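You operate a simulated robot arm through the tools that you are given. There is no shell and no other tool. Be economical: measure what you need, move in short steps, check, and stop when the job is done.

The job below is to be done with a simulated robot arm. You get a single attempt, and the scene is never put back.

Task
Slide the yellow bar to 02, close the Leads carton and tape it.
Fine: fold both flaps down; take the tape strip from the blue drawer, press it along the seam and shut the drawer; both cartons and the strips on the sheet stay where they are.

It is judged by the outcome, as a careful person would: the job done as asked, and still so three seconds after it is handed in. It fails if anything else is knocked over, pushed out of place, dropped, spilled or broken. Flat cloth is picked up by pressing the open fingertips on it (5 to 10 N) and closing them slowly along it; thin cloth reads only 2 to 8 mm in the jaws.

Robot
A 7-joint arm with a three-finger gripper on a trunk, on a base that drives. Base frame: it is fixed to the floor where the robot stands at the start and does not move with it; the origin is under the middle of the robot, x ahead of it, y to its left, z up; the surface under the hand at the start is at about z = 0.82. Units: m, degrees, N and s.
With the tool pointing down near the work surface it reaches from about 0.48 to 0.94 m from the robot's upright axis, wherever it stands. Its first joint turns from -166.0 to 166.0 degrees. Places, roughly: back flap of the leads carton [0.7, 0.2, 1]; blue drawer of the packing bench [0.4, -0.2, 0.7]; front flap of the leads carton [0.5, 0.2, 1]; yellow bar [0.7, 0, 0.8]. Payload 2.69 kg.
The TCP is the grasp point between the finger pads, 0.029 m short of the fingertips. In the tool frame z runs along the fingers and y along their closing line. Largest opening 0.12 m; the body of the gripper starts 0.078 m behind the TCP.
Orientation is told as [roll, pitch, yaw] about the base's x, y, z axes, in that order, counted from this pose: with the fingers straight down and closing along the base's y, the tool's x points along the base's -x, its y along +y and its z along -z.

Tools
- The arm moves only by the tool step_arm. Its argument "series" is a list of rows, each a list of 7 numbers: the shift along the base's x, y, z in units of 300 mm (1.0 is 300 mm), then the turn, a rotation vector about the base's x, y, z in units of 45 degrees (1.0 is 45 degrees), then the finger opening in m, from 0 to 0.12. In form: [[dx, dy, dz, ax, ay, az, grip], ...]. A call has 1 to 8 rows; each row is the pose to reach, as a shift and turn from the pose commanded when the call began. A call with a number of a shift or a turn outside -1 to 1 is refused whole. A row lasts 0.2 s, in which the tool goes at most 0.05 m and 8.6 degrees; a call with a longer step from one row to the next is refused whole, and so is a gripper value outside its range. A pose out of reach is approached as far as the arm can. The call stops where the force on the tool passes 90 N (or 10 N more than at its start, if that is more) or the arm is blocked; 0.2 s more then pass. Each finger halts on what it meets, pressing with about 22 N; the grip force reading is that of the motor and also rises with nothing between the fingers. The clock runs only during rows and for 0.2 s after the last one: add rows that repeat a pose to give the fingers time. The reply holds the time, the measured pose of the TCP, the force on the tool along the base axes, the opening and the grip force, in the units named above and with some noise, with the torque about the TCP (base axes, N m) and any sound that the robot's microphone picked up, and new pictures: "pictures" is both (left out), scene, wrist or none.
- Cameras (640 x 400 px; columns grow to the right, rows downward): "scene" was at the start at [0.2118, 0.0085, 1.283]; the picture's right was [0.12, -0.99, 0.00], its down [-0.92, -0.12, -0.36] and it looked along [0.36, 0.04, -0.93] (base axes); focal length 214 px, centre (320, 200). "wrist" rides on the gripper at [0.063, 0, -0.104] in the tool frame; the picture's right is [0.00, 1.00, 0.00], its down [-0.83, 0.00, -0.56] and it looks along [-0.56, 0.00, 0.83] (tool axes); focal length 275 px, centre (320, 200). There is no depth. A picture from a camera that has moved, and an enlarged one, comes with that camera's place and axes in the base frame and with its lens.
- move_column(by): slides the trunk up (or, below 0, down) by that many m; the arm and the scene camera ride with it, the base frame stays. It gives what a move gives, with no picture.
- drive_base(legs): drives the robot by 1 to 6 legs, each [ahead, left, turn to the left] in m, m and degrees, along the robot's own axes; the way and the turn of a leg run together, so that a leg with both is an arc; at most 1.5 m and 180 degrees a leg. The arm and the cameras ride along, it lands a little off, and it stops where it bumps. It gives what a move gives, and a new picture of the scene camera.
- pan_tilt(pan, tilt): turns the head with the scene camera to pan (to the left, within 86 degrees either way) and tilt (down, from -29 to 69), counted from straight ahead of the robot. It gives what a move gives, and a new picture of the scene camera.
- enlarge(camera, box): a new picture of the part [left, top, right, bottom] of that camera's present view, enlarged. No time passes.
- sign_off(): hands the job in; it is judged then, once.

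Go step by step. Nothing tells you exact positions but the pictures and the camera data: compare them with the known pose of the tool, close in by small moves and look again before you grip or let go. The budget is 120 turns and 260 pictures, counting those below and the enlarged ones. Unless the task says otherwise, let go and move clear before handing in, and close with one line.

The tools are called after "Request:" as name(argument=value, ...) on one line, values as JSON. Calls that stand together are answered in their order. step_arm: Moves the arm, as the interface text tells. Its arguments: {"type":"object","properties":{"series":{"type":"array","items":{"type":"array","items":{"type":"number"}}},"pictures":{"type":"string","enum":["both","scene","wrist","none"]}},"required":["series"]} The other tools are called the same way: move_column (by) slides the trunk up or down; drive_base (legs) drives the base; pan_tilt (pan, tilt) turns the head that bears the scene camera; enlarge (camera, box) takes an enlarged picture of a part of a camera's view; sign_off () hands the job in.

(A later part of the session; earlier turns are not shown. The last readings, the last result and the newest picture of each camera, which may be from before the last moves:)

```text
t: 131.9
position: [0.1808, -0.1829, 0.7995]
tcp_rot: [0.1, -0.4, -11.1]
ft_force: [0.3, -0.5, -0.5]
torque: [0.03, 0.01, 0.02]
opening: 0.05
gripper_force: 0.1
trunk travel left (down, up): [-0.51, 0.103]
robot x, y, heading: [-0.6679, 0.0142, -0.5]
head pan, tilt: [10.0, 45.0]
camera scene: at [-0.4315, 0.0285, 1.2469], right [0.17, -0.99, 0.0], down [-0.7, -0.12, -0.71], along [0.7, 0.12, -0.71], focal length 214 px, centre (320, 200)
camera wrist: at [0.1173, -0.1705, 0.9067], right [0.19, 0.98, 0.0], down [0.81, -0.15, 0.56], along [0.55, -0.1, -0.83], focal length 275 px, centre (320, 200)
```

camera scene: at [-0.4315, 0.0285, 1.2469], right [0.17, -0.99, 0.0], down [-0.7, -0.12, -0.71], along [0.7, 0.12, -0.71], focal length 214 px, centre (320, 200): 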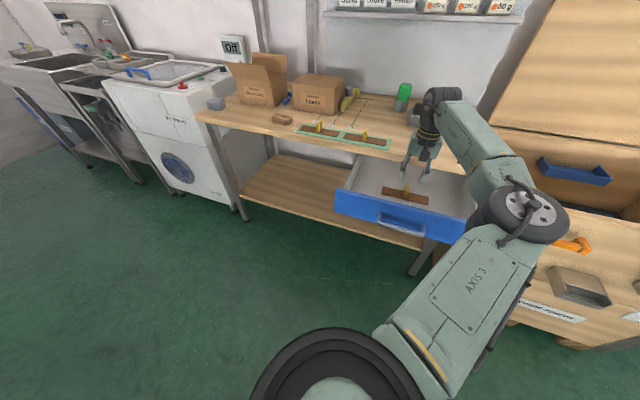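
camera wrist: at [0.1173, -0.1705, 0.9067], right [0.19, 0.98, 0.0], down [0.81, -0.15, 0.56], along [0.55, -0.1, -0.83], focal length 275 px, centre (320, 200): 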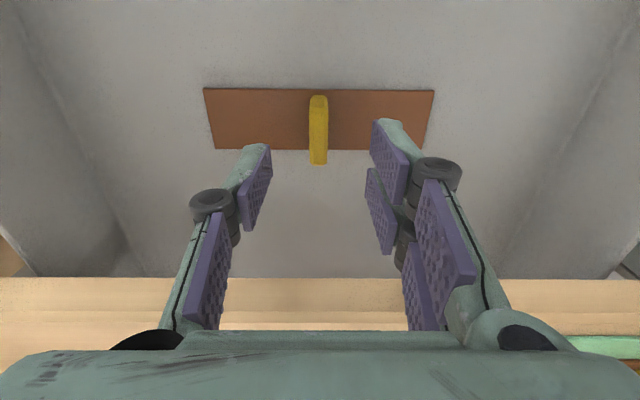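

Request:
step_arm(series=[[0.008, -0.002, -0.08, 0, 0, 0, 0.05], [0.008, -0.002, -0.16, 0, 0, 0, 0.05], [0.008, -0.002, -0.22, 0, 0, 0, 0.05], [0.008, -0.002, -0.22, 0, 0, 0, 0.05]], pictures="both")

Request:
enlarge(camera="scene", box=[340, 120, 480, 250])

```text
t: 132.9
position: [0.1835, -0.1809, 0.7349]
tcp_rot: [0.1, -0.5, -11.0]
ft_force: [-0.4, 0.8, -0.9]
torque: [-0.01, 0.01, 0.01]
opening: 0.0501
gripper_force: 0.1
trunk travel left (down, up): [-0.51, 0.103]
robot x, y, heading: [-0.666, 0.0181, -0.4]
head pan, tilt: [10.0, 45.0]
camera scene: at [-0.4314, 0.0285, 1.2468], right [0.17, -0.99, 0.0], down [-0.7, -0.12, -0.71], along [0.7, 0.12, -0.71], focal length 214 px, centre (320, 200)
camera wrist: at [0.1201, -0.1692, 0.8398], right [0.19, 0.98, 0.0], down [0.81, -0.15, 0.56], along [0.55, -0.1, -0.83], focal length 275 px, centre (320, 200)
```

scene: 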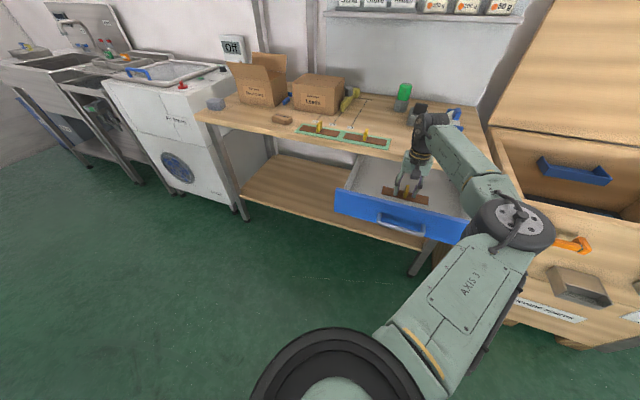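
wrist: 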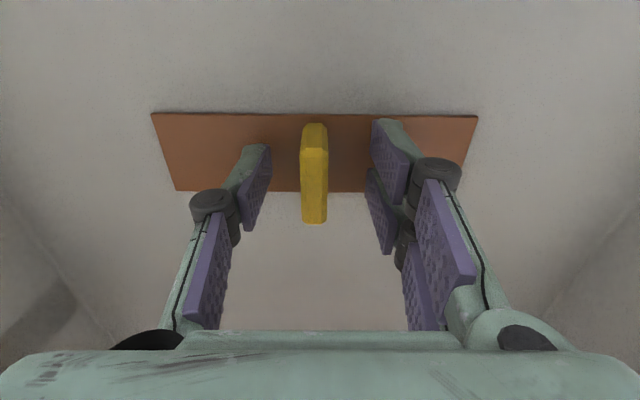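

```text
3.08 times, centred on (410, 185) of scene
camera zoom: at [-0.4314, 0.0285, 1.2468], right [0.17, -0.99, 0.0], down [-0.7, -0.12, -0.71], along [0.7, 0.12, -0.71], focal length 660 px, centre (43, 246)
```

zoom: 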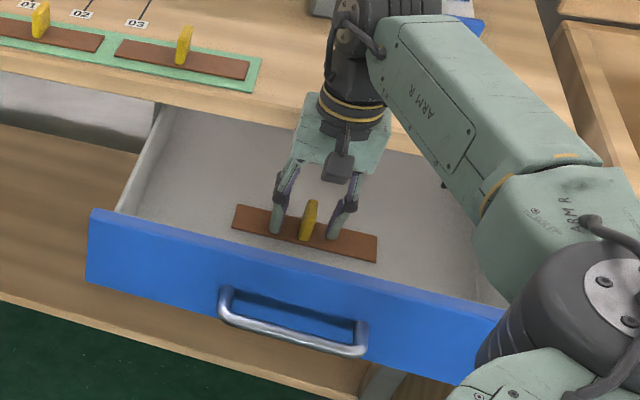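

The tab sits between the fingers. Closing on it.

Request:
step_arm(series=[[0, -0.006, 0, 0, 0, 0, 0.03], [0, -0.006, 0, 0, 0, 0, 0.015], [0, -0.006, 0, 0, 0, 0, 0.005], [0, -0.006, 0, 0, 0, 0, 0.0], [0, -0.006, 0, 0, 0, 0, 0.0]], pictures="none")

Request:
step_arm(series=[[0, 0, 0.05, 0, 0, 0, 0], [0, 0, 0.15, 0, 0, 0, 0], [-0.02, 0, 0.28, 0, 0, 0, 0], [-0.05, 0, 0.42, 0, 0, 0, 0], [-0.05, 0, 0.55, 0, 0, 0, 0], [-0.05, 0, 0.68, 0, 0, 0, 0], [-0.05, 0, 0.82, 0, 0, 0, 0], [-0.05, 0, 0.95, 0, 0, 0, 0]], pictures="both")

```text
t: 134.1
position: [0.1838, -0.1817, 0.7353]
tcp_rot: [0.0, -0.4, -11.0]
ft_force: [0.3, 0.1, 0.7]
torque: [0.02, 0.01, 0.02]
opening: 0.0107
gripper_force: 21.8
trunk travel left (down, up): [-0.51, 0.103]
robot x, y, heading: [-0.6696, 0.012, -0.1]
head pan, tilt: [10.0, 45.0]
```

```text
t: 135.9
position: [0.1709, -0.1818, 1.0201]
tcp_rot: [0.1, -0.3, -10.9]
ft_force: [0.5, -1.0, 0.4]
torque: [0.0, 0.02, 0.0]
opening: 0.0109
gripper_force: 21.8
trunk travel left (down, up): [-0.51, 0.103]
robot x, y, heading: [-0.6677, 0.0115, 0.0]
head pan, tilt: [10.0, 45.0]
camera scene: at [-0.4316, 0.029, 1.2468], right [0.17, -0.99, 0.0], down [-0.7, -0.12, -0.71], along [0.7, 0.12, -0.71], focal length 214 px, centre (320, 200)
camera wrist: at [0.1071, -0.1698, 1.1254], right [0.18, 0.98, 0.0], down [0.81, -0.15, 0.56], along [0.55, -0.1, -0.83], focal length 275 px, centre (320, 200)
```

scene: 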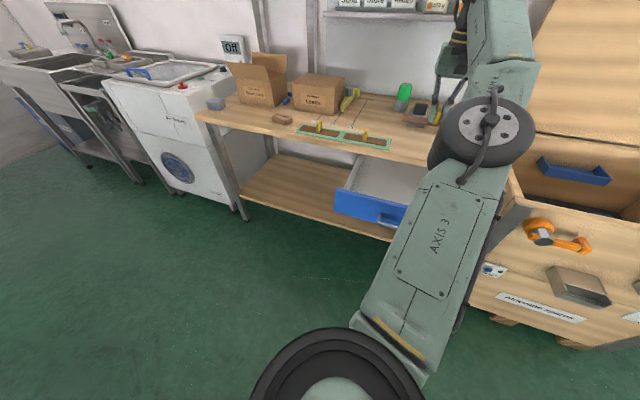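
wrist: 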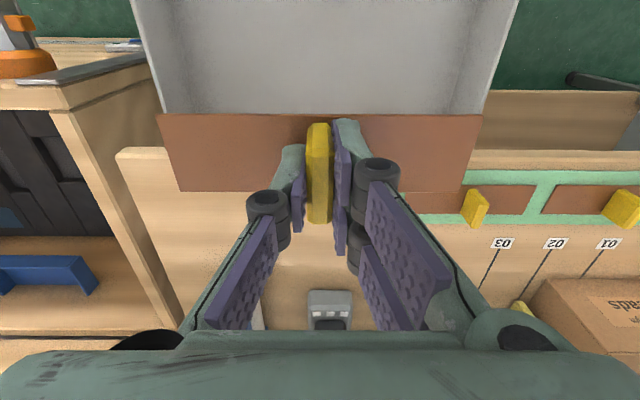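

The strip is held securely. With the drawer still open I'll raise the trunk, step the base left clear of the drawer, and then drive toward the carton.

Request:
move_column(by=0.1)

Request:
drive_base(legs=[[0, 0.4, 0]])

```text
t: 137.2
position: [0.1712, -0.1827, 1.1196]
tcp_rot: [0.1, -0.5, -11.0]
ft_force: [0.0, -0.5, 0.8]
torque: [0.0, -0.02, 0.02]
opening: 0.0107
gripper_force: 22.0
trunk travel left (down, up): [-0.61, 0.003]
robot x, y, heading: [-0.6692, 0.0141, -0.2]
head pan, tilt: [10.0, 45.0]
```

```text
t: 139.4
position: [0.1711, -0.0614, 1.1174]
tcp_rot: [0.2, -0.5, -11.1]
ft_force: [-0.4, 0.3, -0.6]
torque: [0.03, 0.0, 0.0]
opening: 0.0108
gripper_force: 22.0
trunk travel left (down, up): [-0.61, 0.003]
robot x, y, heading: [-0.668, 0.1373, -0.3]
head pan, tilt: [10.0, 45.0]
stopped in leg 1: the robot was blocked; the commanded pose is now the measured one
camera scene: at [-0.4308, 0.1493, 1.3468], right [0.17, -0.99, 0.0], down [-0.7, -0.12, -0.71], along [0.7, 0.12, -0.71], focal length 214 px, centre (320, 200)
```

scene: 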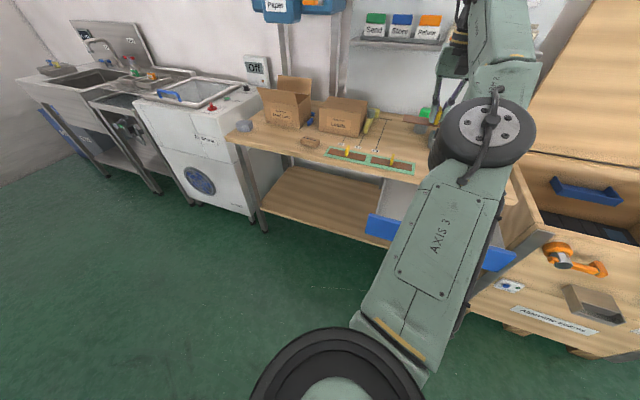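

Something on the left blocked the base. Looking that way.

Request:
pan_tilt(pan=80, tilt=45)

```text
t: 140.8
position: [0.1708, -0.0618, 1.1185]
tcp_rot: [0.1, -0.4, -11.2]
ft_force: [0.4, 0.6, -0.5]
torque: [-0.02, -0.02, -0.02]
opening: 0.0106
gripper_force: 22.3
trunk travel left (down, up): [-0.61, 0.003]
robot x, y, heading: [-0.6701, 0.1354, -0.2]
head pan, tilt: [80.0, 45.0]
camera scene: at [-0.4969, 0.2157, 1.3468], right [0.98, -0.18, 0.0], down [-0.12, -0.7, -0.71], along [0.12, 0.7, -0.71], focal length 214 px, centre (320, 200)
```

scene: 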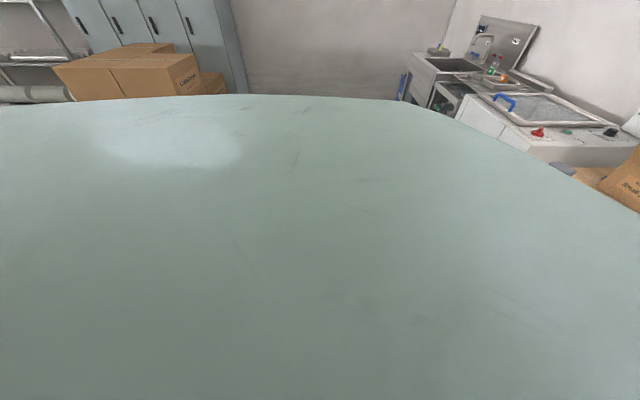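

Request:
drive_base(legs=[[0.2, 0, 0]])

Request:
drive_base(legs=[[0, 0.25, 0]])

Request:
pan_tilt(pan=0, tilt=55)

```text
t: 142.4
position: [0.3756, -0.0653, 1.1182]
tcp_rot: [0.2, -0.4, -11.2]
ft_force: [0.1, -0.2, -0.7]
torque: [0.03, 0.02, -0.01]
opening: 0.0107
gripper_force: 22.2
trunk travel left (down, up): [-0.61, 0.003]
robot x, y, heading: [-0.4679, 0.1347, -0.0]
head pan, tilt: [80.0, 45.0]
camera scene: at [-0.2927, 0.2144, 1.3467], right [0.98, -0.18, 0.0], down [-0.13, -0.7, -0.71], along [0.13, 0.7, -0.71], focal length 214 px, centre (320, 200)
```

scene: 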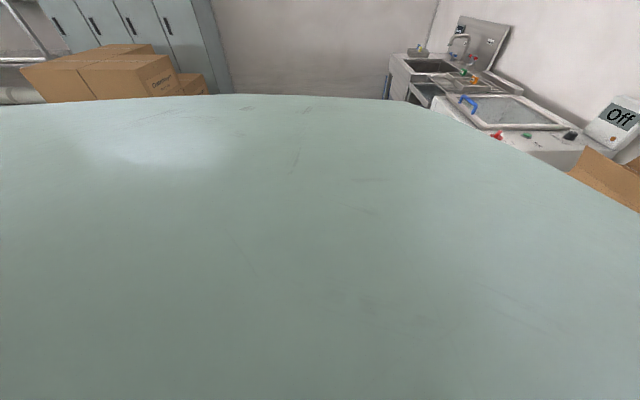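

```text
t: 144.9
position: [0.3757, 0.1867, 1.1194]
tcp_rot: [0.0, -0.5, -11.1]
ft_force: [1.0, 0.9, -0.9]
torque: [-0.03, 0.01, -0.04]
opening: 0.0107
gripper_force: 22.3
trunk travel left (down, up): [-0.61, 0.003]
robot x, y, heading: [-0.4595, 0.3856, -0.3]
head pan, tilt: [80.0, 45.0]
camera scene: at [-0.2925, 0.4655, 1.3468], right [0.98, -0.18, 0.0], down [-0.13, -0.7, -0.71], along [0.13, 0.7, -0.71], focal length 214 px, centre (320, 200)
```

scene: 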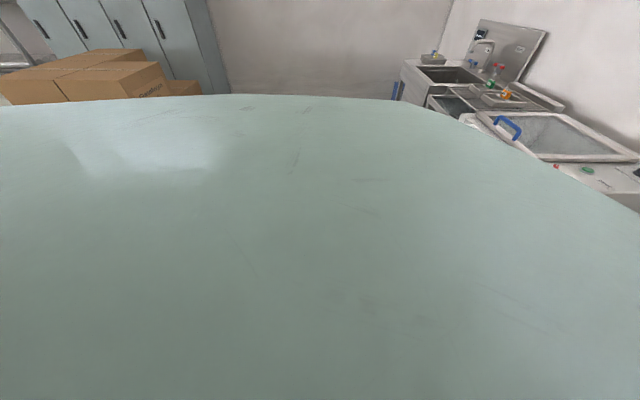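

```text
t: 146.5
position: [0.3761, 0.1857, 1.1186]
tcp_rot: [0.1, -0.4, -11.1]
ft_force: [0.3, -0.6, 0.0]
torque: [0.01, 0.0, -0.03]
opening: 0.0105
gripper_force: 21.8
trunk travel left (down, up): [-0.61, 0.003]
robot x, y, heading: [-0.4607, 0.3848, -0.0]
head pan, tilt: [0.0, 55.0]
camera scene: at [-0.2348, 0.385, 1.3334], right [0.0, -1.0, 0.0], down [-0.82, 0.0, -0.57], along [0.57, 0.0, -0.82], focal length 214 px, centre (320, 200)
```

scene: 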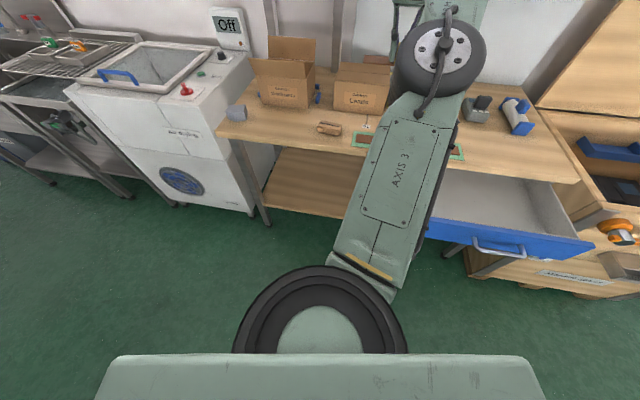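

Now driving ahead toward the carton with the strip held high.

Request:
drive_base(legs=[[0.24, 0, 0]])

Request:
step_arm(series=[[0, 0, -0.02, 0, 0, 0, 0], [0, 0, -0.05, 0, 0, 0, 0]], pictures="both")

```text
t: 148.3
position: [0.6142, 0.186, 1.1187]
tcp_rot: [0.0, -0.4, -11.2]
ft_force: [0.3, 0.0, -0.7]
torque: [0.01, 0.02, 0.01]
opening: 0.011
gripper_force: 22.2
trunk travel left (down, up): [-0.61, 0.003]
robot x, y, heading: [-0.2215, 0.3853, -0.2]
head pan, tilt: [0.0, 55.0]
camera scene: at [0.005, 0.3841, 1.3332], right [0.0, -1.0, 0.0], down [-0.82, 0.0, -0.57], along [0.57, 0.0, -0.82], focal length 214 px, centre (320, 200)
```

scene: 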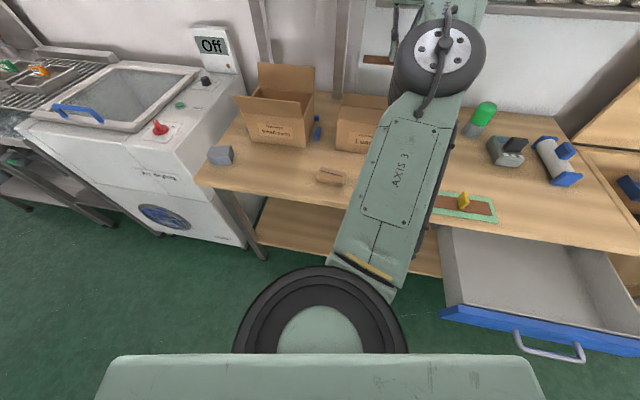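

```text
t: 148.9
position: [0.6132, 0.1857, 1.104]
tcp_rot: [0.1, -0.4, -11.2]
ft_force: [-0.5, 0.1, -0.9]
torque: [0.0, 0.02, -0.01]
opening: 0.0107
gripper_force: 22.3
trunk travel left (down, up): [-0.61, 0.003]
robot x, y, heading: [-0.2244, 0.3824, -0.2]
head pan, tilt: [0.0, 55.0]
camera scene: at [0.0043, 0.384, 1.3334], right [0.0, -1.0, 0.0], down [-0.82, 0.0, -0.57], along [0.57, 0.0, -0.82], focal length 214 px, centre (320, 200)
camera wrist: at [0.5503, 0.1976, 1.2092], right [0.19, 0.98, 0.0], down [0.81, -0.16, 0.56], along [0.55, -0.1, -0.83], focal length 275 px, centre (320, 200)
```

scene: 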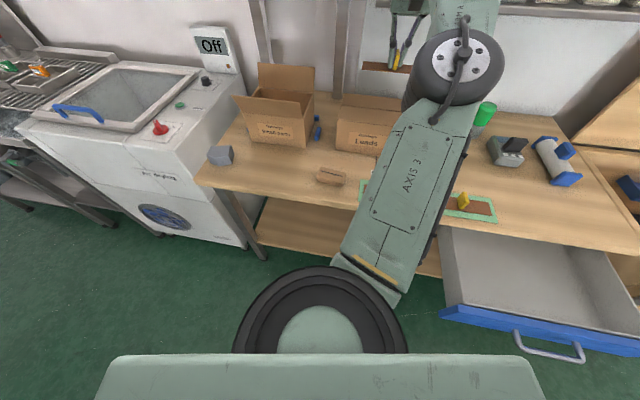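
wrist: 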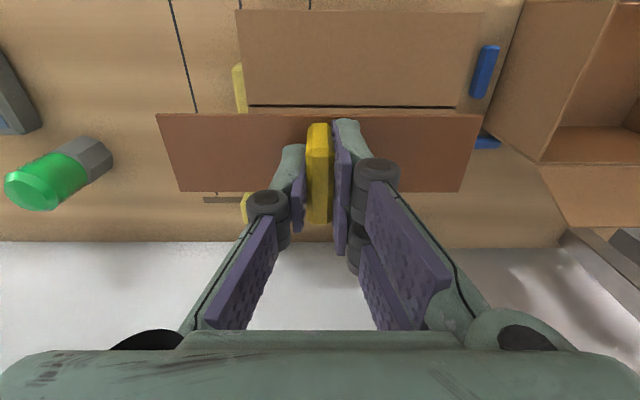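

The seam shows right under the strip and parallel to it; its centre is at (0.627, 0.215). Aligning and lowering to just above.

Request:
step_arm(series=[[0.04, 0.05, 0, 0, 0, 0, 0], [0.04, 0.097, -0.08, 0, 0, 0, 0], [0.04, 0.097, -0.2, 0, 0, 0, 0], [0.04, 0.097, -0.3, 0, 0, 0, 0], [0.04, 0.097, -0.34, 0, 0, 0, 0], [0.04, 0.097, -0.34, 0, 0, 0, 0]], pictures="both")

Request:
enlarge(camera="scene", box=[300, 40, 480, 170])

```text
t: 150.3
position: [0.6252, 0.2138, 1.0017]
tcp_rot: [0.1, -0.3, -11.2]
ft_force: [0.0, 0.3, -0.5]
torque: [0.02, 0.0, 0.0]
opening: 0.0106
gripper_force: 22.2
trunk travel left (down, up): [-0.61, 0.003]
robot x, y, heading: [-0.224, 0.3826, -0.3]
head pan, tilt: [0.0, 55.0]
camera scene: at [0.0043, 0.3842, 1.3334], right [0.0, -1.0, 0.0], down [-0.82, 0.0, -0.57], along [0.57, 0.0, -0.82], focal length 214 px, centre (320, 200)
camera wrist: at [0.5626, 0.2253, 1.1065], right [0.19, 0.98, 0.0], down [0.81, -0.16, 0.56], along [0.55, -0.1, -0.83], focal length 275 px, centre (320, 200)
```

scene: 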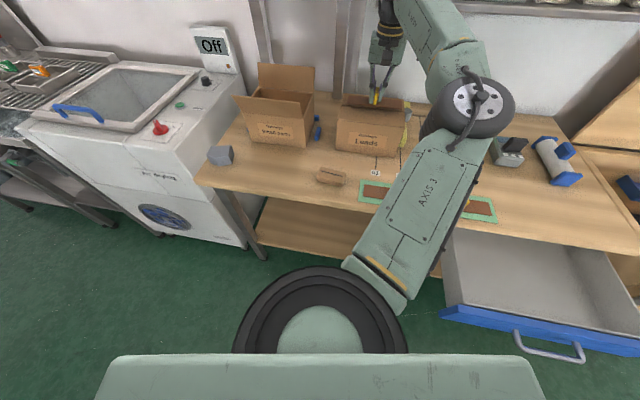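
wrist: 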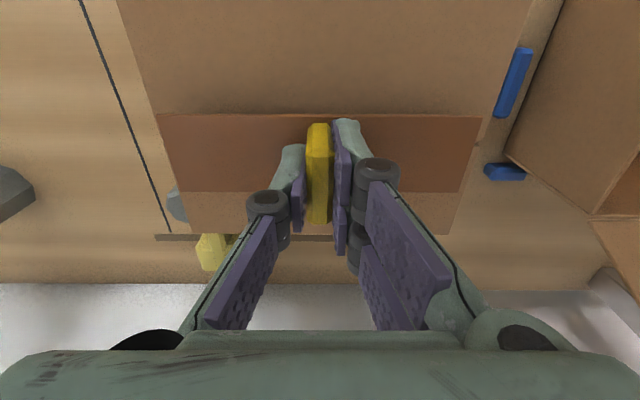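

```text
3.08 times, centred on (390, 105) of scene
camera zoom: at [0.0043, 0.3842, 1.3334], right [0.0, -1.0, 0.0], down [-0.82, 0.0, -0.57], along [0.57, 0.0, -0.82], focal length 660 px, centre (105, 492)
```

zoom: 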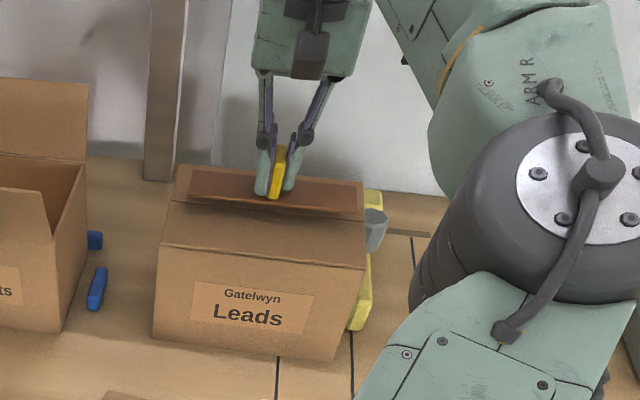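

Aligned. Lowering onto the seam in small steps.

Request:
step_arm(series=[[0.004, 0, -0.03, 0, 0, 0, 0], [0.006, 0, -0.05, 0, 0, 0, 0], [0.006, 0, -0.06, 0, 0, 0, 0], [0.006, 0, -0.068, 0, 0, 0, 0]], pictures="none")

```text
t: 151.3
position: [0.6272, 0.2142, 0.9822]
tcp_rot: [0.1, -0.3, -11.1]
ft_force: [-0.7, 0.2, 0.0]
torque: [0.01, -0.01, -0.03]
opening: 0.011
gripper_force: 22.7
trunk travel left (down, up): [-0.61, 0.003]
robot x, y, heading: [-0.2214, 0.3814, -0.2]
head pan, tilt: [0.0, 55.0]
```

Request:
step_arm(series=[[0, 0, -0.008, 0, 0, 0, 0], [0, 0, -0.014, 0, 0, 0, 0], [0, 0, -0.02, 0, 0, 0, 0], [0, 0, -0.024, 0, 0, 0, 0]], pictures="wrist")

Request:
enlarge(camera="scene", box=[300, 40, 480, 170])

```text
t: 152.3
position: [0.629, 0.2155, 0.9763]
tcp_rot: [0.3, -0.6, -11.1]
ft_force: [4.9, -2.3, 21.0]
torque: [-0.06, -0.15, 0.01]
opening: 0.0106
gripper_force: 22.6
trunk travel left (down, up): [-0.61, 0.003]
robot x, y, heading: [-0.2241, 0.383, -0.1]
head pan, tilt: [0.0, 55.0]
camera wrist: at [0.5633, 0.2269, 1.0823], right [0.19, 0.98, 0.0], down [0.81, -0.16, 0.57], along [0.56, -0.1, -0.82], focal length 275 px, centre (320, 200)
```

wrist: 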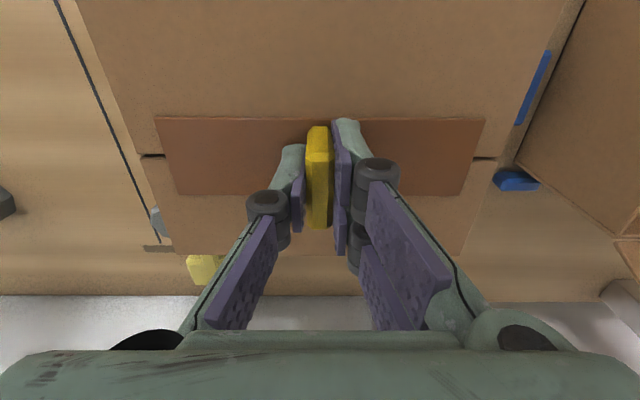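

```text
3.08 times, centred on (390, 105) of scene
camera zoom: at [0.0026, 0.3844, 1.334], right [0.0, -1.0, 0.0], down [-0.82, 0.0, -0.57], along [0.57, 0.0, -0.82], focal length 660 px, centre (105, 492)
```

zoom: 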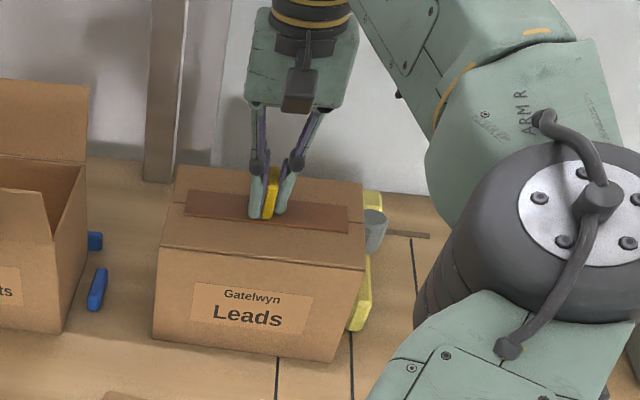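

The strip sits centred on the seam with 21 N of pressure. Releasing the tab and lifting straight up.

Request:
step_arm(series=[[0, 0, 0, 0, 0, 0, 0], [0, 0, 0.015, 0, 0, 0, 0.012], [0, 0, 0.02, 0, 0, 0, 0.025], [0, 0, 0.02, 0, 0, 0, 0.04], [0, 0, 0.1, 0, 0, 0, 0.04], [0, 0, 0.22, 0, 0, 0, 0.04]], pictures="wrist")

Request:
enlarge(camera="scene", box=[300, 40, 480, 170])

```text
t: 153.7
position: [0.6281, 0.2156, 1.0421]
tcp_rot: [0.3, -0.5, -11.0]
ft_force: [-0.3, -0.3, -0.2]
torque: [-0.02, 0.01, -0.05]
opening: 0.0396
gripper_force: 0.1
trunk travel left (down, up): [-0.61, 0.003]
robot x, y, heading: [-0.2204, 0.3851, -0.3]
head pan, tilt: [0.0, 55.0]
camera wrist: at [0.5642, 0.2273, 1.147], right [0.19, 0.98, 0.0], down [0.81, -0.16, 0.56], along [0.55, -0.1, -0.83], focal length 275 px, centre (320, 200)
```

wrist: 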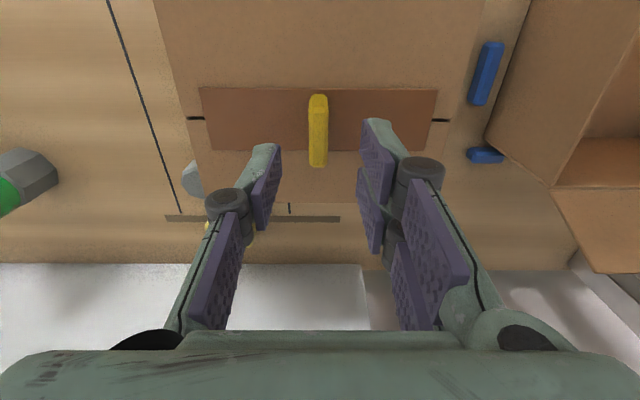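

```text
3.08 times, centred on (390, 105) of scene
camera zoom: at [0.004, 0.3844, 1.3334], right [0.0, -1.0, 0.0], down [-0.82, 0.0, -0.57], along [0.57, 0.0, -0.82], focal length 660 px, centre (105, 492)
```

zoom: 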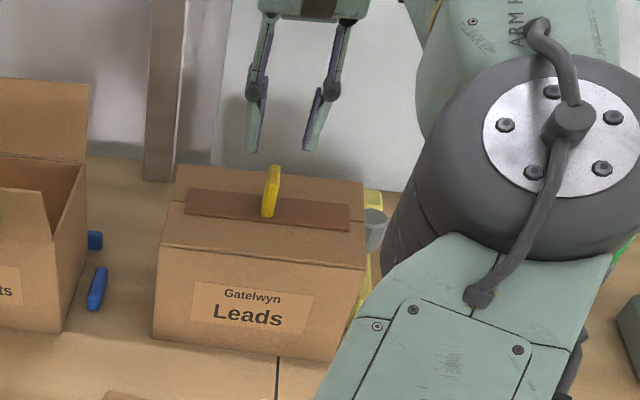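

The strip stays put over the seam. Now pressing both halves down with the spread fingertips on either side of the tab.

Request:
step_arm(series=[[0, 0, 0, 0, 0, 0, 0.07], [0, 0, 0, 0, 0, 0, 0.1], [0, 0, -0.08, 0, 0, 0, 0.1], [0, 0, -0.16, 0, 0, 0, 0.1], [0, 0, -0.21, 0, 0, 0, 0.1], [0, 0, -0.226, 0, 0, 0, 0.1], [0, 0, -0.234, 0, 0, 0, 0.1]], pictures="none")

```text
t: 155.3
position: [0.6276, 0.2154, 0.9708]
tcp_rot: [0.0, -0.5, -11.2]
ft_force: [0.4, -0.5, -0.4]
torque: [0.02, 0.0, -0.03]
opening: 0.0997
gripper_force: 0.0
trunk travel left (down, up): [-0.61, 0.003]
robot x, y, heading: [-0.2182, 0.3819, -0.1]
head pan, tilt: [0.0, 55.0]
```

Request:
step_arm(series=[[0, 0, -0.008, 0, 0, 0, 0.1], [0, 0, -0.014, 0, 0, 0, 0.1], [0, 0, -0.02, 0, 0, 0, 0.1]], pictures="wrist")

```text
t: 156.1
position: [0.6281, 0.2149, 0.9643]
tcp_rot: [0.1, -0.5, -11.2]
ft_force: [0.1, -0.2, 3.9]
torque: [0.06, 0.01, -0.01]
opening: 0.101
gripper_force: 0.7
trunk travel left (down, up): [-0.61, 0.003]
robot x, y, heading: [-0.2261, 0.3845, -0.1]
head pan, tilt: [0.0, 55.0]
camera wrist: at [0.5643, 0.2268, 1.0704], right [0.19, 0.98, 0.0], down [0.81, -0.16, 0.56], along [0.55, -0.1, -0.83], focal length 275 px, centre (320, 200)
```

wrist: 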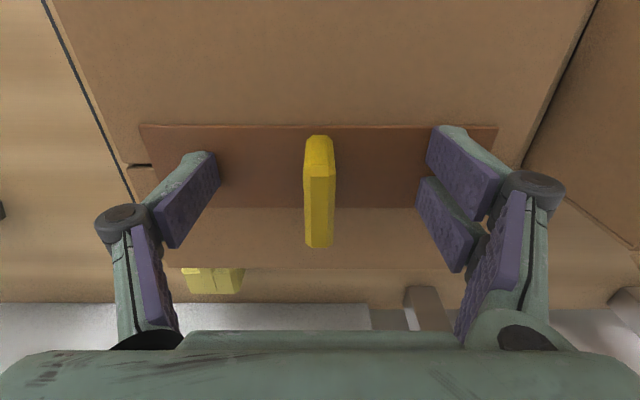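

Request:
step_arm(series=[[0, 0, -0.008, 0, 0, 0, 0.1], [0, 0, -0.012, 0, 0, 0, 0.1], [0, 0, -0.012, 0, 0, 0, 0.1]], pictures="none")

Request:
step_arm(series=[[0, 0, 0.04, 0, 0, 0, 0.1], [0, 0, 0.08, 0, 0, 0, 0.08], [0, 0, 0.08, 0, 0, 0, 0.05], [0, 0, 0.08, 0, 0, 0, 0.045], [0, 0, 0.04, 0, 0, 0, 0.045], [0, 0, 0.025, 0, 0, 0, 0.045]], pictures="wrist")

```text
t: 156.9
position: [0.6272, 0.214, 0.9623]
tcp_rot: [0.3, -0.6, -11.2]
ft_force: [3.8, -1.5, 20.8]
torque: [0.03, -0.03, -0.02]
opening: 0.1043
gripper_force: 13.4
trunk travel left (down, up): [-0.61, 0.003]
robot x, y, heading: [-0.226, 0.3851, -0.2]
head pan, tilt: [0.0, 55.0]
```

```text
t: 158.3
position: [0.6275, 0.2143, 0.9738]
tcp_rot: [0.2, -0.9, -11.2]
ft_force: [5.3, -1.1, 30.0]
torque: [0.13, -0.03, 0.02]
opening: 0.0478
gripper_force: 4.2
trunk travel left (down, up): [-0.61, 0.003]
robot x, y, heading: [-0.2223, 0.3821, -0.1]
head pan, tilt: [0.0, 55.0]
camera wrist: at [0.5631, 0.227, 1.0784], right [0.19, 0.98, 0.0], down [0.81, -0.16, 0.57], along [0.56, -0.11, -0.82], focal length 275 px, centre (320, 200)
```

wrist: 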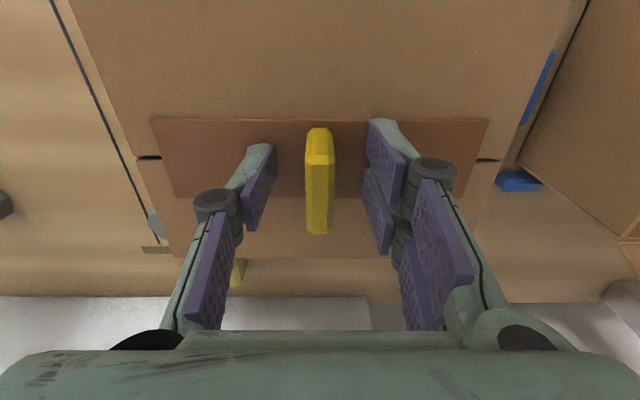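

The strip is pressed along its length. Lifting straight up and confirming I'm clear before driving.

Request:
step_arm(series=[[0, 0, 0.05, 0, 0, 0, 0.045], [0, 0, 0.15, 0, 0, 0, 0.045], [0, 0, 0.27, 0, 0, 0, 0.045], [0, 0, 0.4, 0, 0, 0, 0.03], [0, 0, 0.46, 0, 0, 0, 0.02], [0, 0, 0.46, 0, 0, 0, 0.0]], pictures="both")

```text
t: 159.7
position: [0.6276, 0.2155, 1.1042]
tcp_rot: [0.1, -0.4, -11.1]
ft_force: [0.1, 0.5, 0.3]
torque: [0.02, 0.0, -0.02]
opening: 0.0
gripper_force: 6.9
trunk travel left (down, up): [-0.61, 0.003]
robot x, y, heading: [-0.2259, 0.3863, -0.2]
head pan, tilt: [0.0, 55.0]
camera scene: at [0.0044, 0.3841, 1.3334], right [0.0, -1.0, 0.0], down [-0.82, 0.0, -0.57], along [0.57, 0.0, -0.82], focal length 214 px, centre (320, 200)
camera wrist: at [0.5644, 0.2265, 1.2101], right [0.19, 0.98, 0.0], down [0.81, -0.16, 0.56], along [0.55, -0.1, -0.83], focal length 275 px, centre (320, 200)
```

scene: 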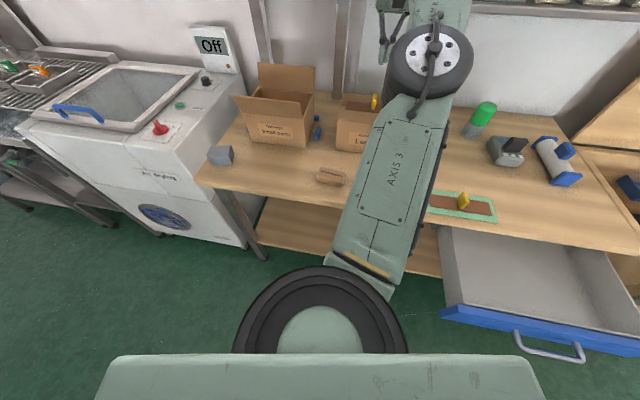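
wrist: 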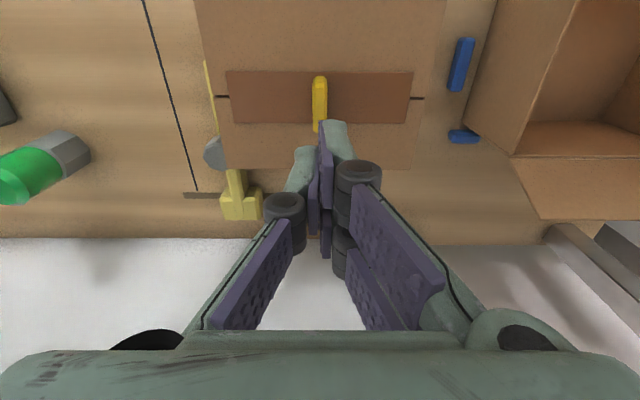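

Tape is on the seam and everything there is undisturbed. Now back around to the drawer, the same way I came.

Request:
drive_base(legs=[[-0.24, 0, 0], [0, -0.25, 0], [-0.2, 0, 0], [0, -0.13, 0]])

Request:
pan_tilt(pan=0, tilt=48)

```text
t: 164.9
position: [0.1886, -0.024, 1.1056]
tcp_rot: [0.1, -0.4, -10.8]
ft_force: [-0.1, 0.2, -0.4]
torque: [-0.02, 0.03, -0.01]
opening: 0.0002
gripper_force: 21.9
trunk travel left (down, up): [-0.61, 0.003]
robot x, y, heading: [-0.6635, 0.1383, 0.1]
head pan, tilt: [0.0, 55.0]
stopped in leg 4: the robot was blocked; the commanded pose is now the measured one
camera scene: at [-0.4359, 0.1398, 1.3334], right [0.01, -1.0, 0.0], down [-0.82, 0.0, -0.57], along [0.57, 0.0, -0.82], focal length 214 px, centre (320, 200)
```

scene: 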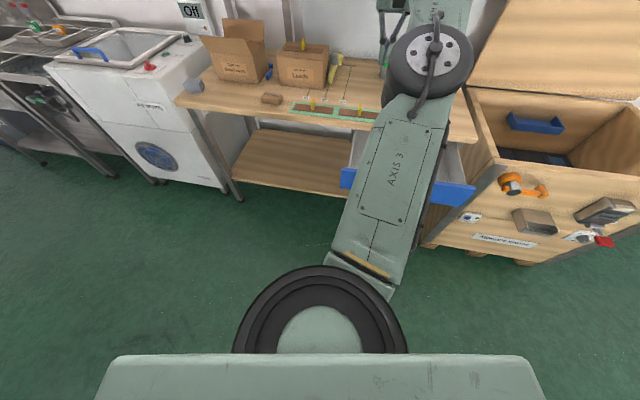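

```text
t: 165.6
position: [0.1889, -0.0238, 1.1048]
tcp_rot: [0.1, -0.5, -10.8]
ft_force: [0.4, -0.5, 0.7]
torque: [-0.02, -0.01, 0.04]
opening: 0.0002
gripper_force: 21.6
trunk travel left (down, up): [-0.61, 0.003]
robot x, y, heading: [-0.6683, 0.1384, 0.2]
head pan, tilt: [0.0, 48.0]
camera scene: at [-0.4293, 0.1397, 1.3426], right [0.01, -1.0, 0.0], down [-0.74, 0.0, -0.67], along [0.67, 0.0, -0.74], focal length 214 px, centre (320, 200)
```

scene: 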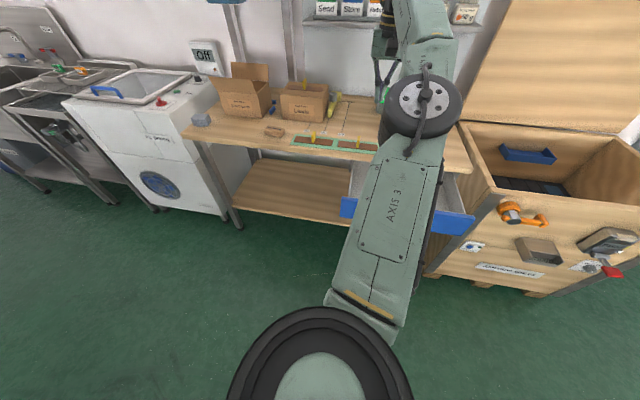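

Request:
drive_base(legs=[[0.06, 0, 0], [0, -0.13, 0]])

```text
t: 167.9
position: [0.2486, -0.1541, 1.1041]
tcp_rot: [0.2, -0.4, -10.7]
ft_force: [0.1, 0.4, -0.4]
torque: [0.01, 0.01, 0.01]
opening: 0.0
gripper_force: 22.0
trunk travel left (down, up): [-0.61, 0.003]
robot x, y, heading: [-0.6044, 0.0053, 0.3]
head pan, tilt: [0.0, 48.0]
camera scene: at [-0.3683, 0.0089, 1.3426], right [0.01, -1.0, 0.0], down [-0.74, 0.0, -0.67], along [0.67, 0.0, -0.74], focal length 214 px, centre (320, 200)
```

scene: 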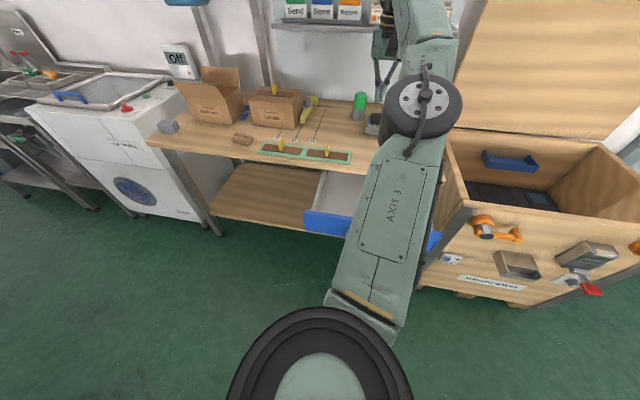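

Now moving the hand in front of the drawer handle.

Request:
step_arm(series=[[-0.14, 0.01, 0, 0, 0, 0, 0], [-0.28, 0.02, -0.02, 0, 0, 0, 0], [-0.42, 0.03, -0.06, 0, 0, 0, 0], [-0.56, 0.04, -0.1, 0, 0, 0, 0], [-0.7, 0.05, -0.14, 0, 0, 0, 0], [-0.84, 0.06, -0.18, 0, 0, 0, 0], [-0.96, 0.07, -0.22, 0, 0, 0, 0], [-0.99, 0.07, -0.3, 0, 0, 0, 0]], pictures="both")

```text
t: 169.7
position: [-0.0475, -0.133, 1.014]
tcp_rot: [0.1, -0.5, -10.5]
ft_force: [-0.5, -0.5, -0.4]
torque: [0.01, 0.0, 0.02]
opening: 0.0
gripper_force: 21.4
trunk travel left (down, up): [-0.61, 0.003]
robot x, y, heading: [-0.6012, 0.0041, 0.5]
head pan, tilt: [0.0, 48.0]
camera scene: at [-0.3681, 0.0091, 1.3426], right [0.01, -1.0, 0.0], down [-0.74, 0.0, -0.67], along [0.67, 0.0, -0.74], focal length 214 px, centre (320, 200)
camera wrist: at [-0.1112, -0.1214, 1.1193], right [0.18, 0.98, 0.0], down [0.81, -0.15, 0.56], along [0.55, -0.1, -0.83], focal length 275 px, centre (320, 200)
```

scene: 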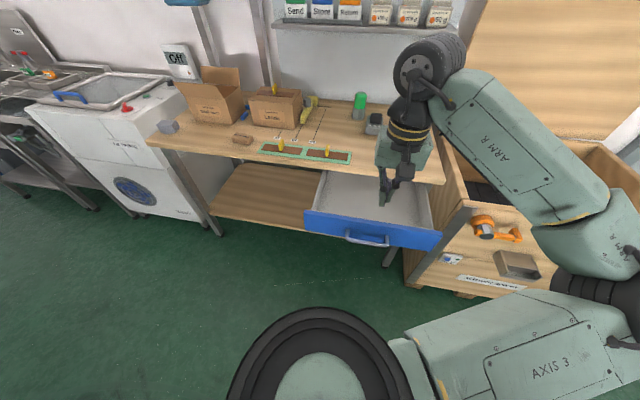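
wrist: 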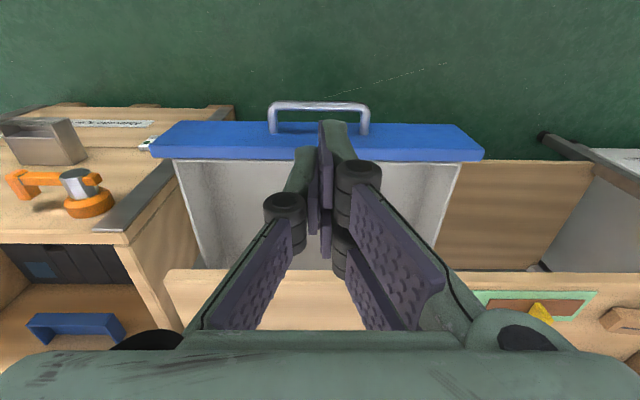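

The handle's middle is at (-0.011, -0.139). Descending just in front of it.

Request:
step_arm(series=[[-0.02, -0.005, -0.13, 0, 0, 0, 0], [-0.02, -0.005, -0.28, 0, 0, 0, 0], [-0.02, -0.005, -0.43, 0, 0, 0, 0], [-0.02, -0.005, -0.58, 0, 0, 0, 0], [-0.02, -0.005, -0.72, 0, 0, 0, 0], [-0.02, -0.005, -0.83, 0, 0, 0, 0], [-0.02, -0.005, -0.83, 0, 0, 0, 0]], pictures="both")

```text
t: 171.3
position: [-0.0527, -0.1347, 0.7646]
tcp_rot: [0.1, -0.5, -10.6]
ft_force: [-0.2, 0.2, 0.4]
torque: [-0.01, -0.01, -0.02]
opening: 0.0003
gripper_force: 22.6
trunk travel left (down, up): [-0.61, 0.003]
robot x, y, heading: [-0.6068, 0.0061, 0.3]
head pan, tilt: [0.0, 48.0]
camera scene: at [-0.3684, 0.0093, 1.3426], right [0.01, -1.0, 0.0], down [-0.74, 0.0, -0.67], along [0.67, 0.0, -0.74], focal length 214 px, centre (320, 200)
camera wrist: at [-0.1164, -0.1223, 0.8701], right [0.18, 0.98, 0.0], down [0.81, -0.15, 0.56], along [0.55, -0.1, -0.83], focal length 275 px, centre (320, 200)
```

scene: 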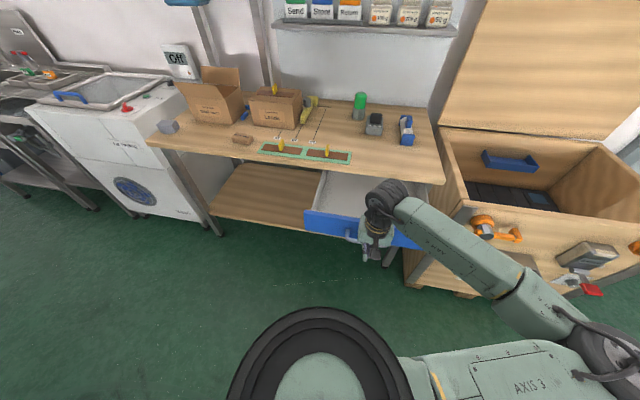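
wrist: 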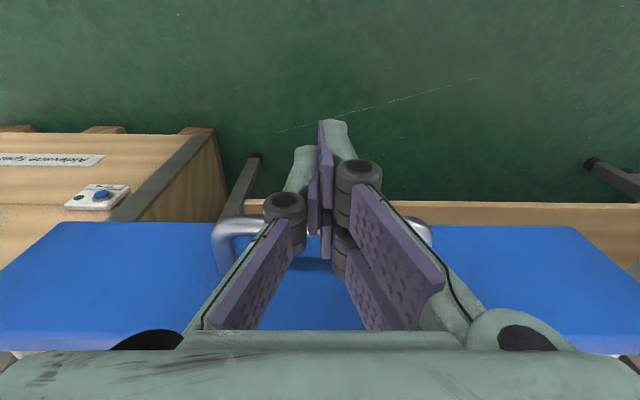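

Pushing the drawer shut along its axis.

Request:
step_arm(series=[[0.08, -0.016, 0, 0, 0, 0, 0], [0.18, -0.036, 0, 0, 0, 0, 0], [0.28, -0.056, 0, 0, 0, 0, 0], [0.38, -0.076, 0, 0, 0, 0, 0], [0.48, -0.096, 0, 0, 0, 0, 0], [0.58, -0.116, 0, 0, 0, 0, 0], [0.68, -0.136, 0, 0, 0, 0, 0], [0.78, -0.156, 0, 0, 0, 0, 0]], pictures="both")

```text
t: 173.1
position: [0.1823, -0.1802, 0.7684]
tcp_rot: [0.1, -0.5, -10.6]
ft_force: [0.7, -0.7, 8.4]
torque: [0.04, 0.1, -0.05]
opening: 0.0002
gripper_force: 21.9
trunk travel left (down, up): [-0.61, 0.003]
robot x, y, heading: [-0.6009, 0.0073, 0.1]
head pan, tilt: [0.0, 48.0]
camera scene: at [-0.3689, 0.0094, 1.343], right [0.01, -1.0, 0.0], down [-0.74, 0.0, -0.67], along [0.67, 0.0, -0.74], focal length 214 px, centre (320, 200)
camera wrist: at [0.1176, -0.1693, 0.873], right [0.18, 0.98, 0.0], down [0.81, -0.15, 0.56], along [0.56, -0.1, -0.83], focal length 275 px, centre (320, 200)
```

scene: 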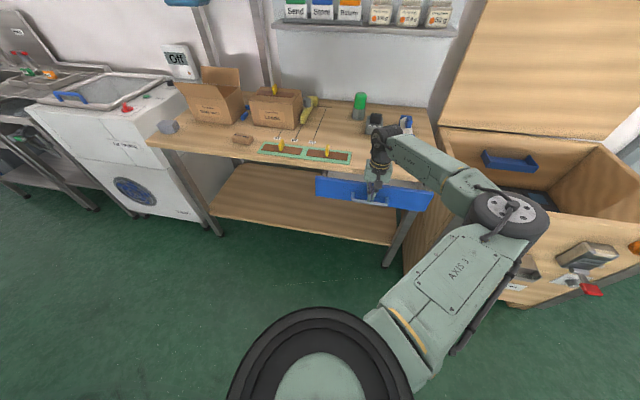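
wrist: 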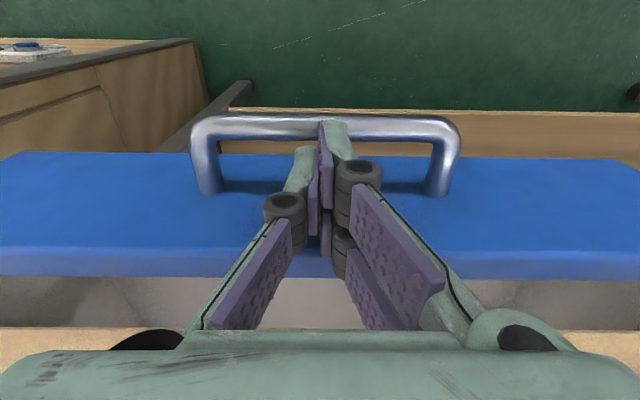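

The fingertip rode up over the bar with the drawer still a few centimetres open. I'll lift, back off, and push again lower.

Request:
step_arm(series=[[0, 0, 0.06, 0, 0, 0, 0], [-0.06, 0.012, 0.1, 0, 0, 0, 0], [-0.18, 0.036, 0.1, 0, 0, 0, 0], [-0.22, 0.044, 0.05, 0, 0, 0, 0], [-0.22, 0.044, -0.05, 0, 0, 0, 0], [-0.22, 0.044, -0.1, 0, 0, 0, 0], [-0.22, 0.044, -0.1, 0, 0, 0, 0]], pictures="both")

```text
t: 174.7
position: [0.1142, -0.1662, 0.7351]
tcp_rot: [0.3, -0.5, -10.6]
ft_force: [0.3, -0.6, 0.0]
torque: [-0.02, -0.02, -0.03]
opening: 0.0
gripper_force: 22.1
trunk travel left (down, up): [-0.61, 0.003]
robot x, y, heading: [-0.6022, 0.0067, 0.6]
head pan, tilt: [0.0, 48.0]
camera scene: at [-0.3684, 0.0093, 1.3427], right [0.01, -1.0, 0.0], down [-0.74, 0.0, -0.67], along [0.67, 0.0, -0.74], focal length 214 px, centre (320, 200)
camera wrist: at [0.0506, -0.1557, 0.8411], right [0.18, 0.98, 0.0], down [0.81, -0.15, 0.56], along [0.55, -0.1, -0.83], focal length 275 px, centre (320, 200)
```

scene: 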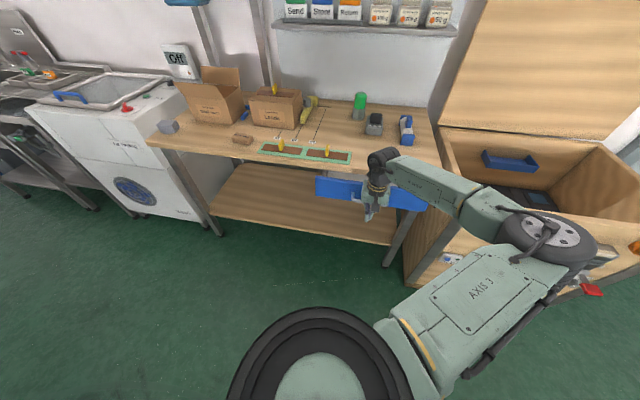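
wrist: 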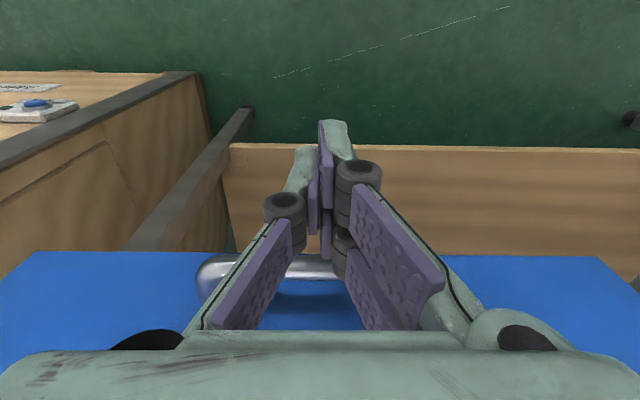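

Request:
step_arm(series=[[0.06, -0.012, 0, 0, 0, 0, 0], [0.12, -0.024, 0, 0, 0, 0, 0], [0.18, -0.036, 0, 0, 0, 0, 0], [0.24, -0.048, 0, 0, 0, 0, 0], [0.28, -0.056, 0, 0, 0, 0, 0], [0.31, -0.062, 0, 0, 0, 0, 0], [0.33, -0.066, 0, 0, 0, 0, 0]], pictures="both")

```text
t: 176.3
position: [0.208, -0.186, 0.7376]
tcp_rot: [0.1, 0.4, -10.5]
ft_force: [-54.3, 12.0, 8.2]
torque: [0.75, -0.22, 0.09]
opening: 0.0
gripper_force: 22.1
trunk travel left (down, up): [-0.61, 0.003]
robot x, y, heading: [-0.6042, 0.0058, 0.4]
head pan, tilt: [0.0, 48.0]
camera scene: at [-0.3729, 0.0101, 1.3436], right [0.01, -1.0, 0.0], down [-0.74, -0.01, -0.67], along [0.67, 0.0, -0.74], focal length 214 px, centre (320, 200)
camera wrist: at [0.1445, -0.1751, 0.8433], right [0.18, 0.98, 0.0], down [0.82, -0.15, 0.55], along [0.54, -0.1, -0.83], focal length 275 px, centre (320, 200)
```

scene: 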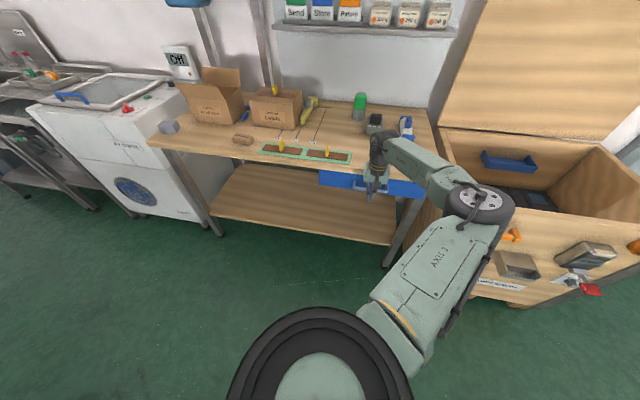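
wrist: 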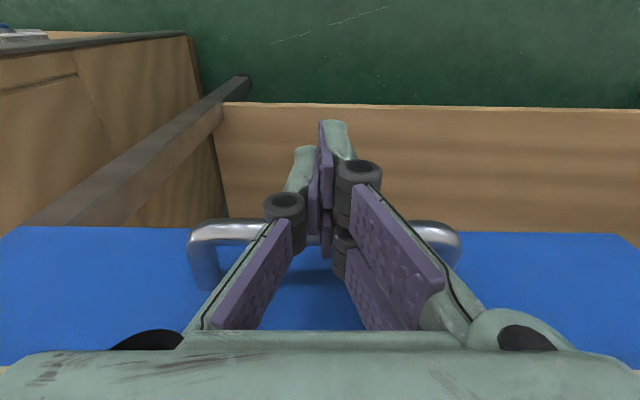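

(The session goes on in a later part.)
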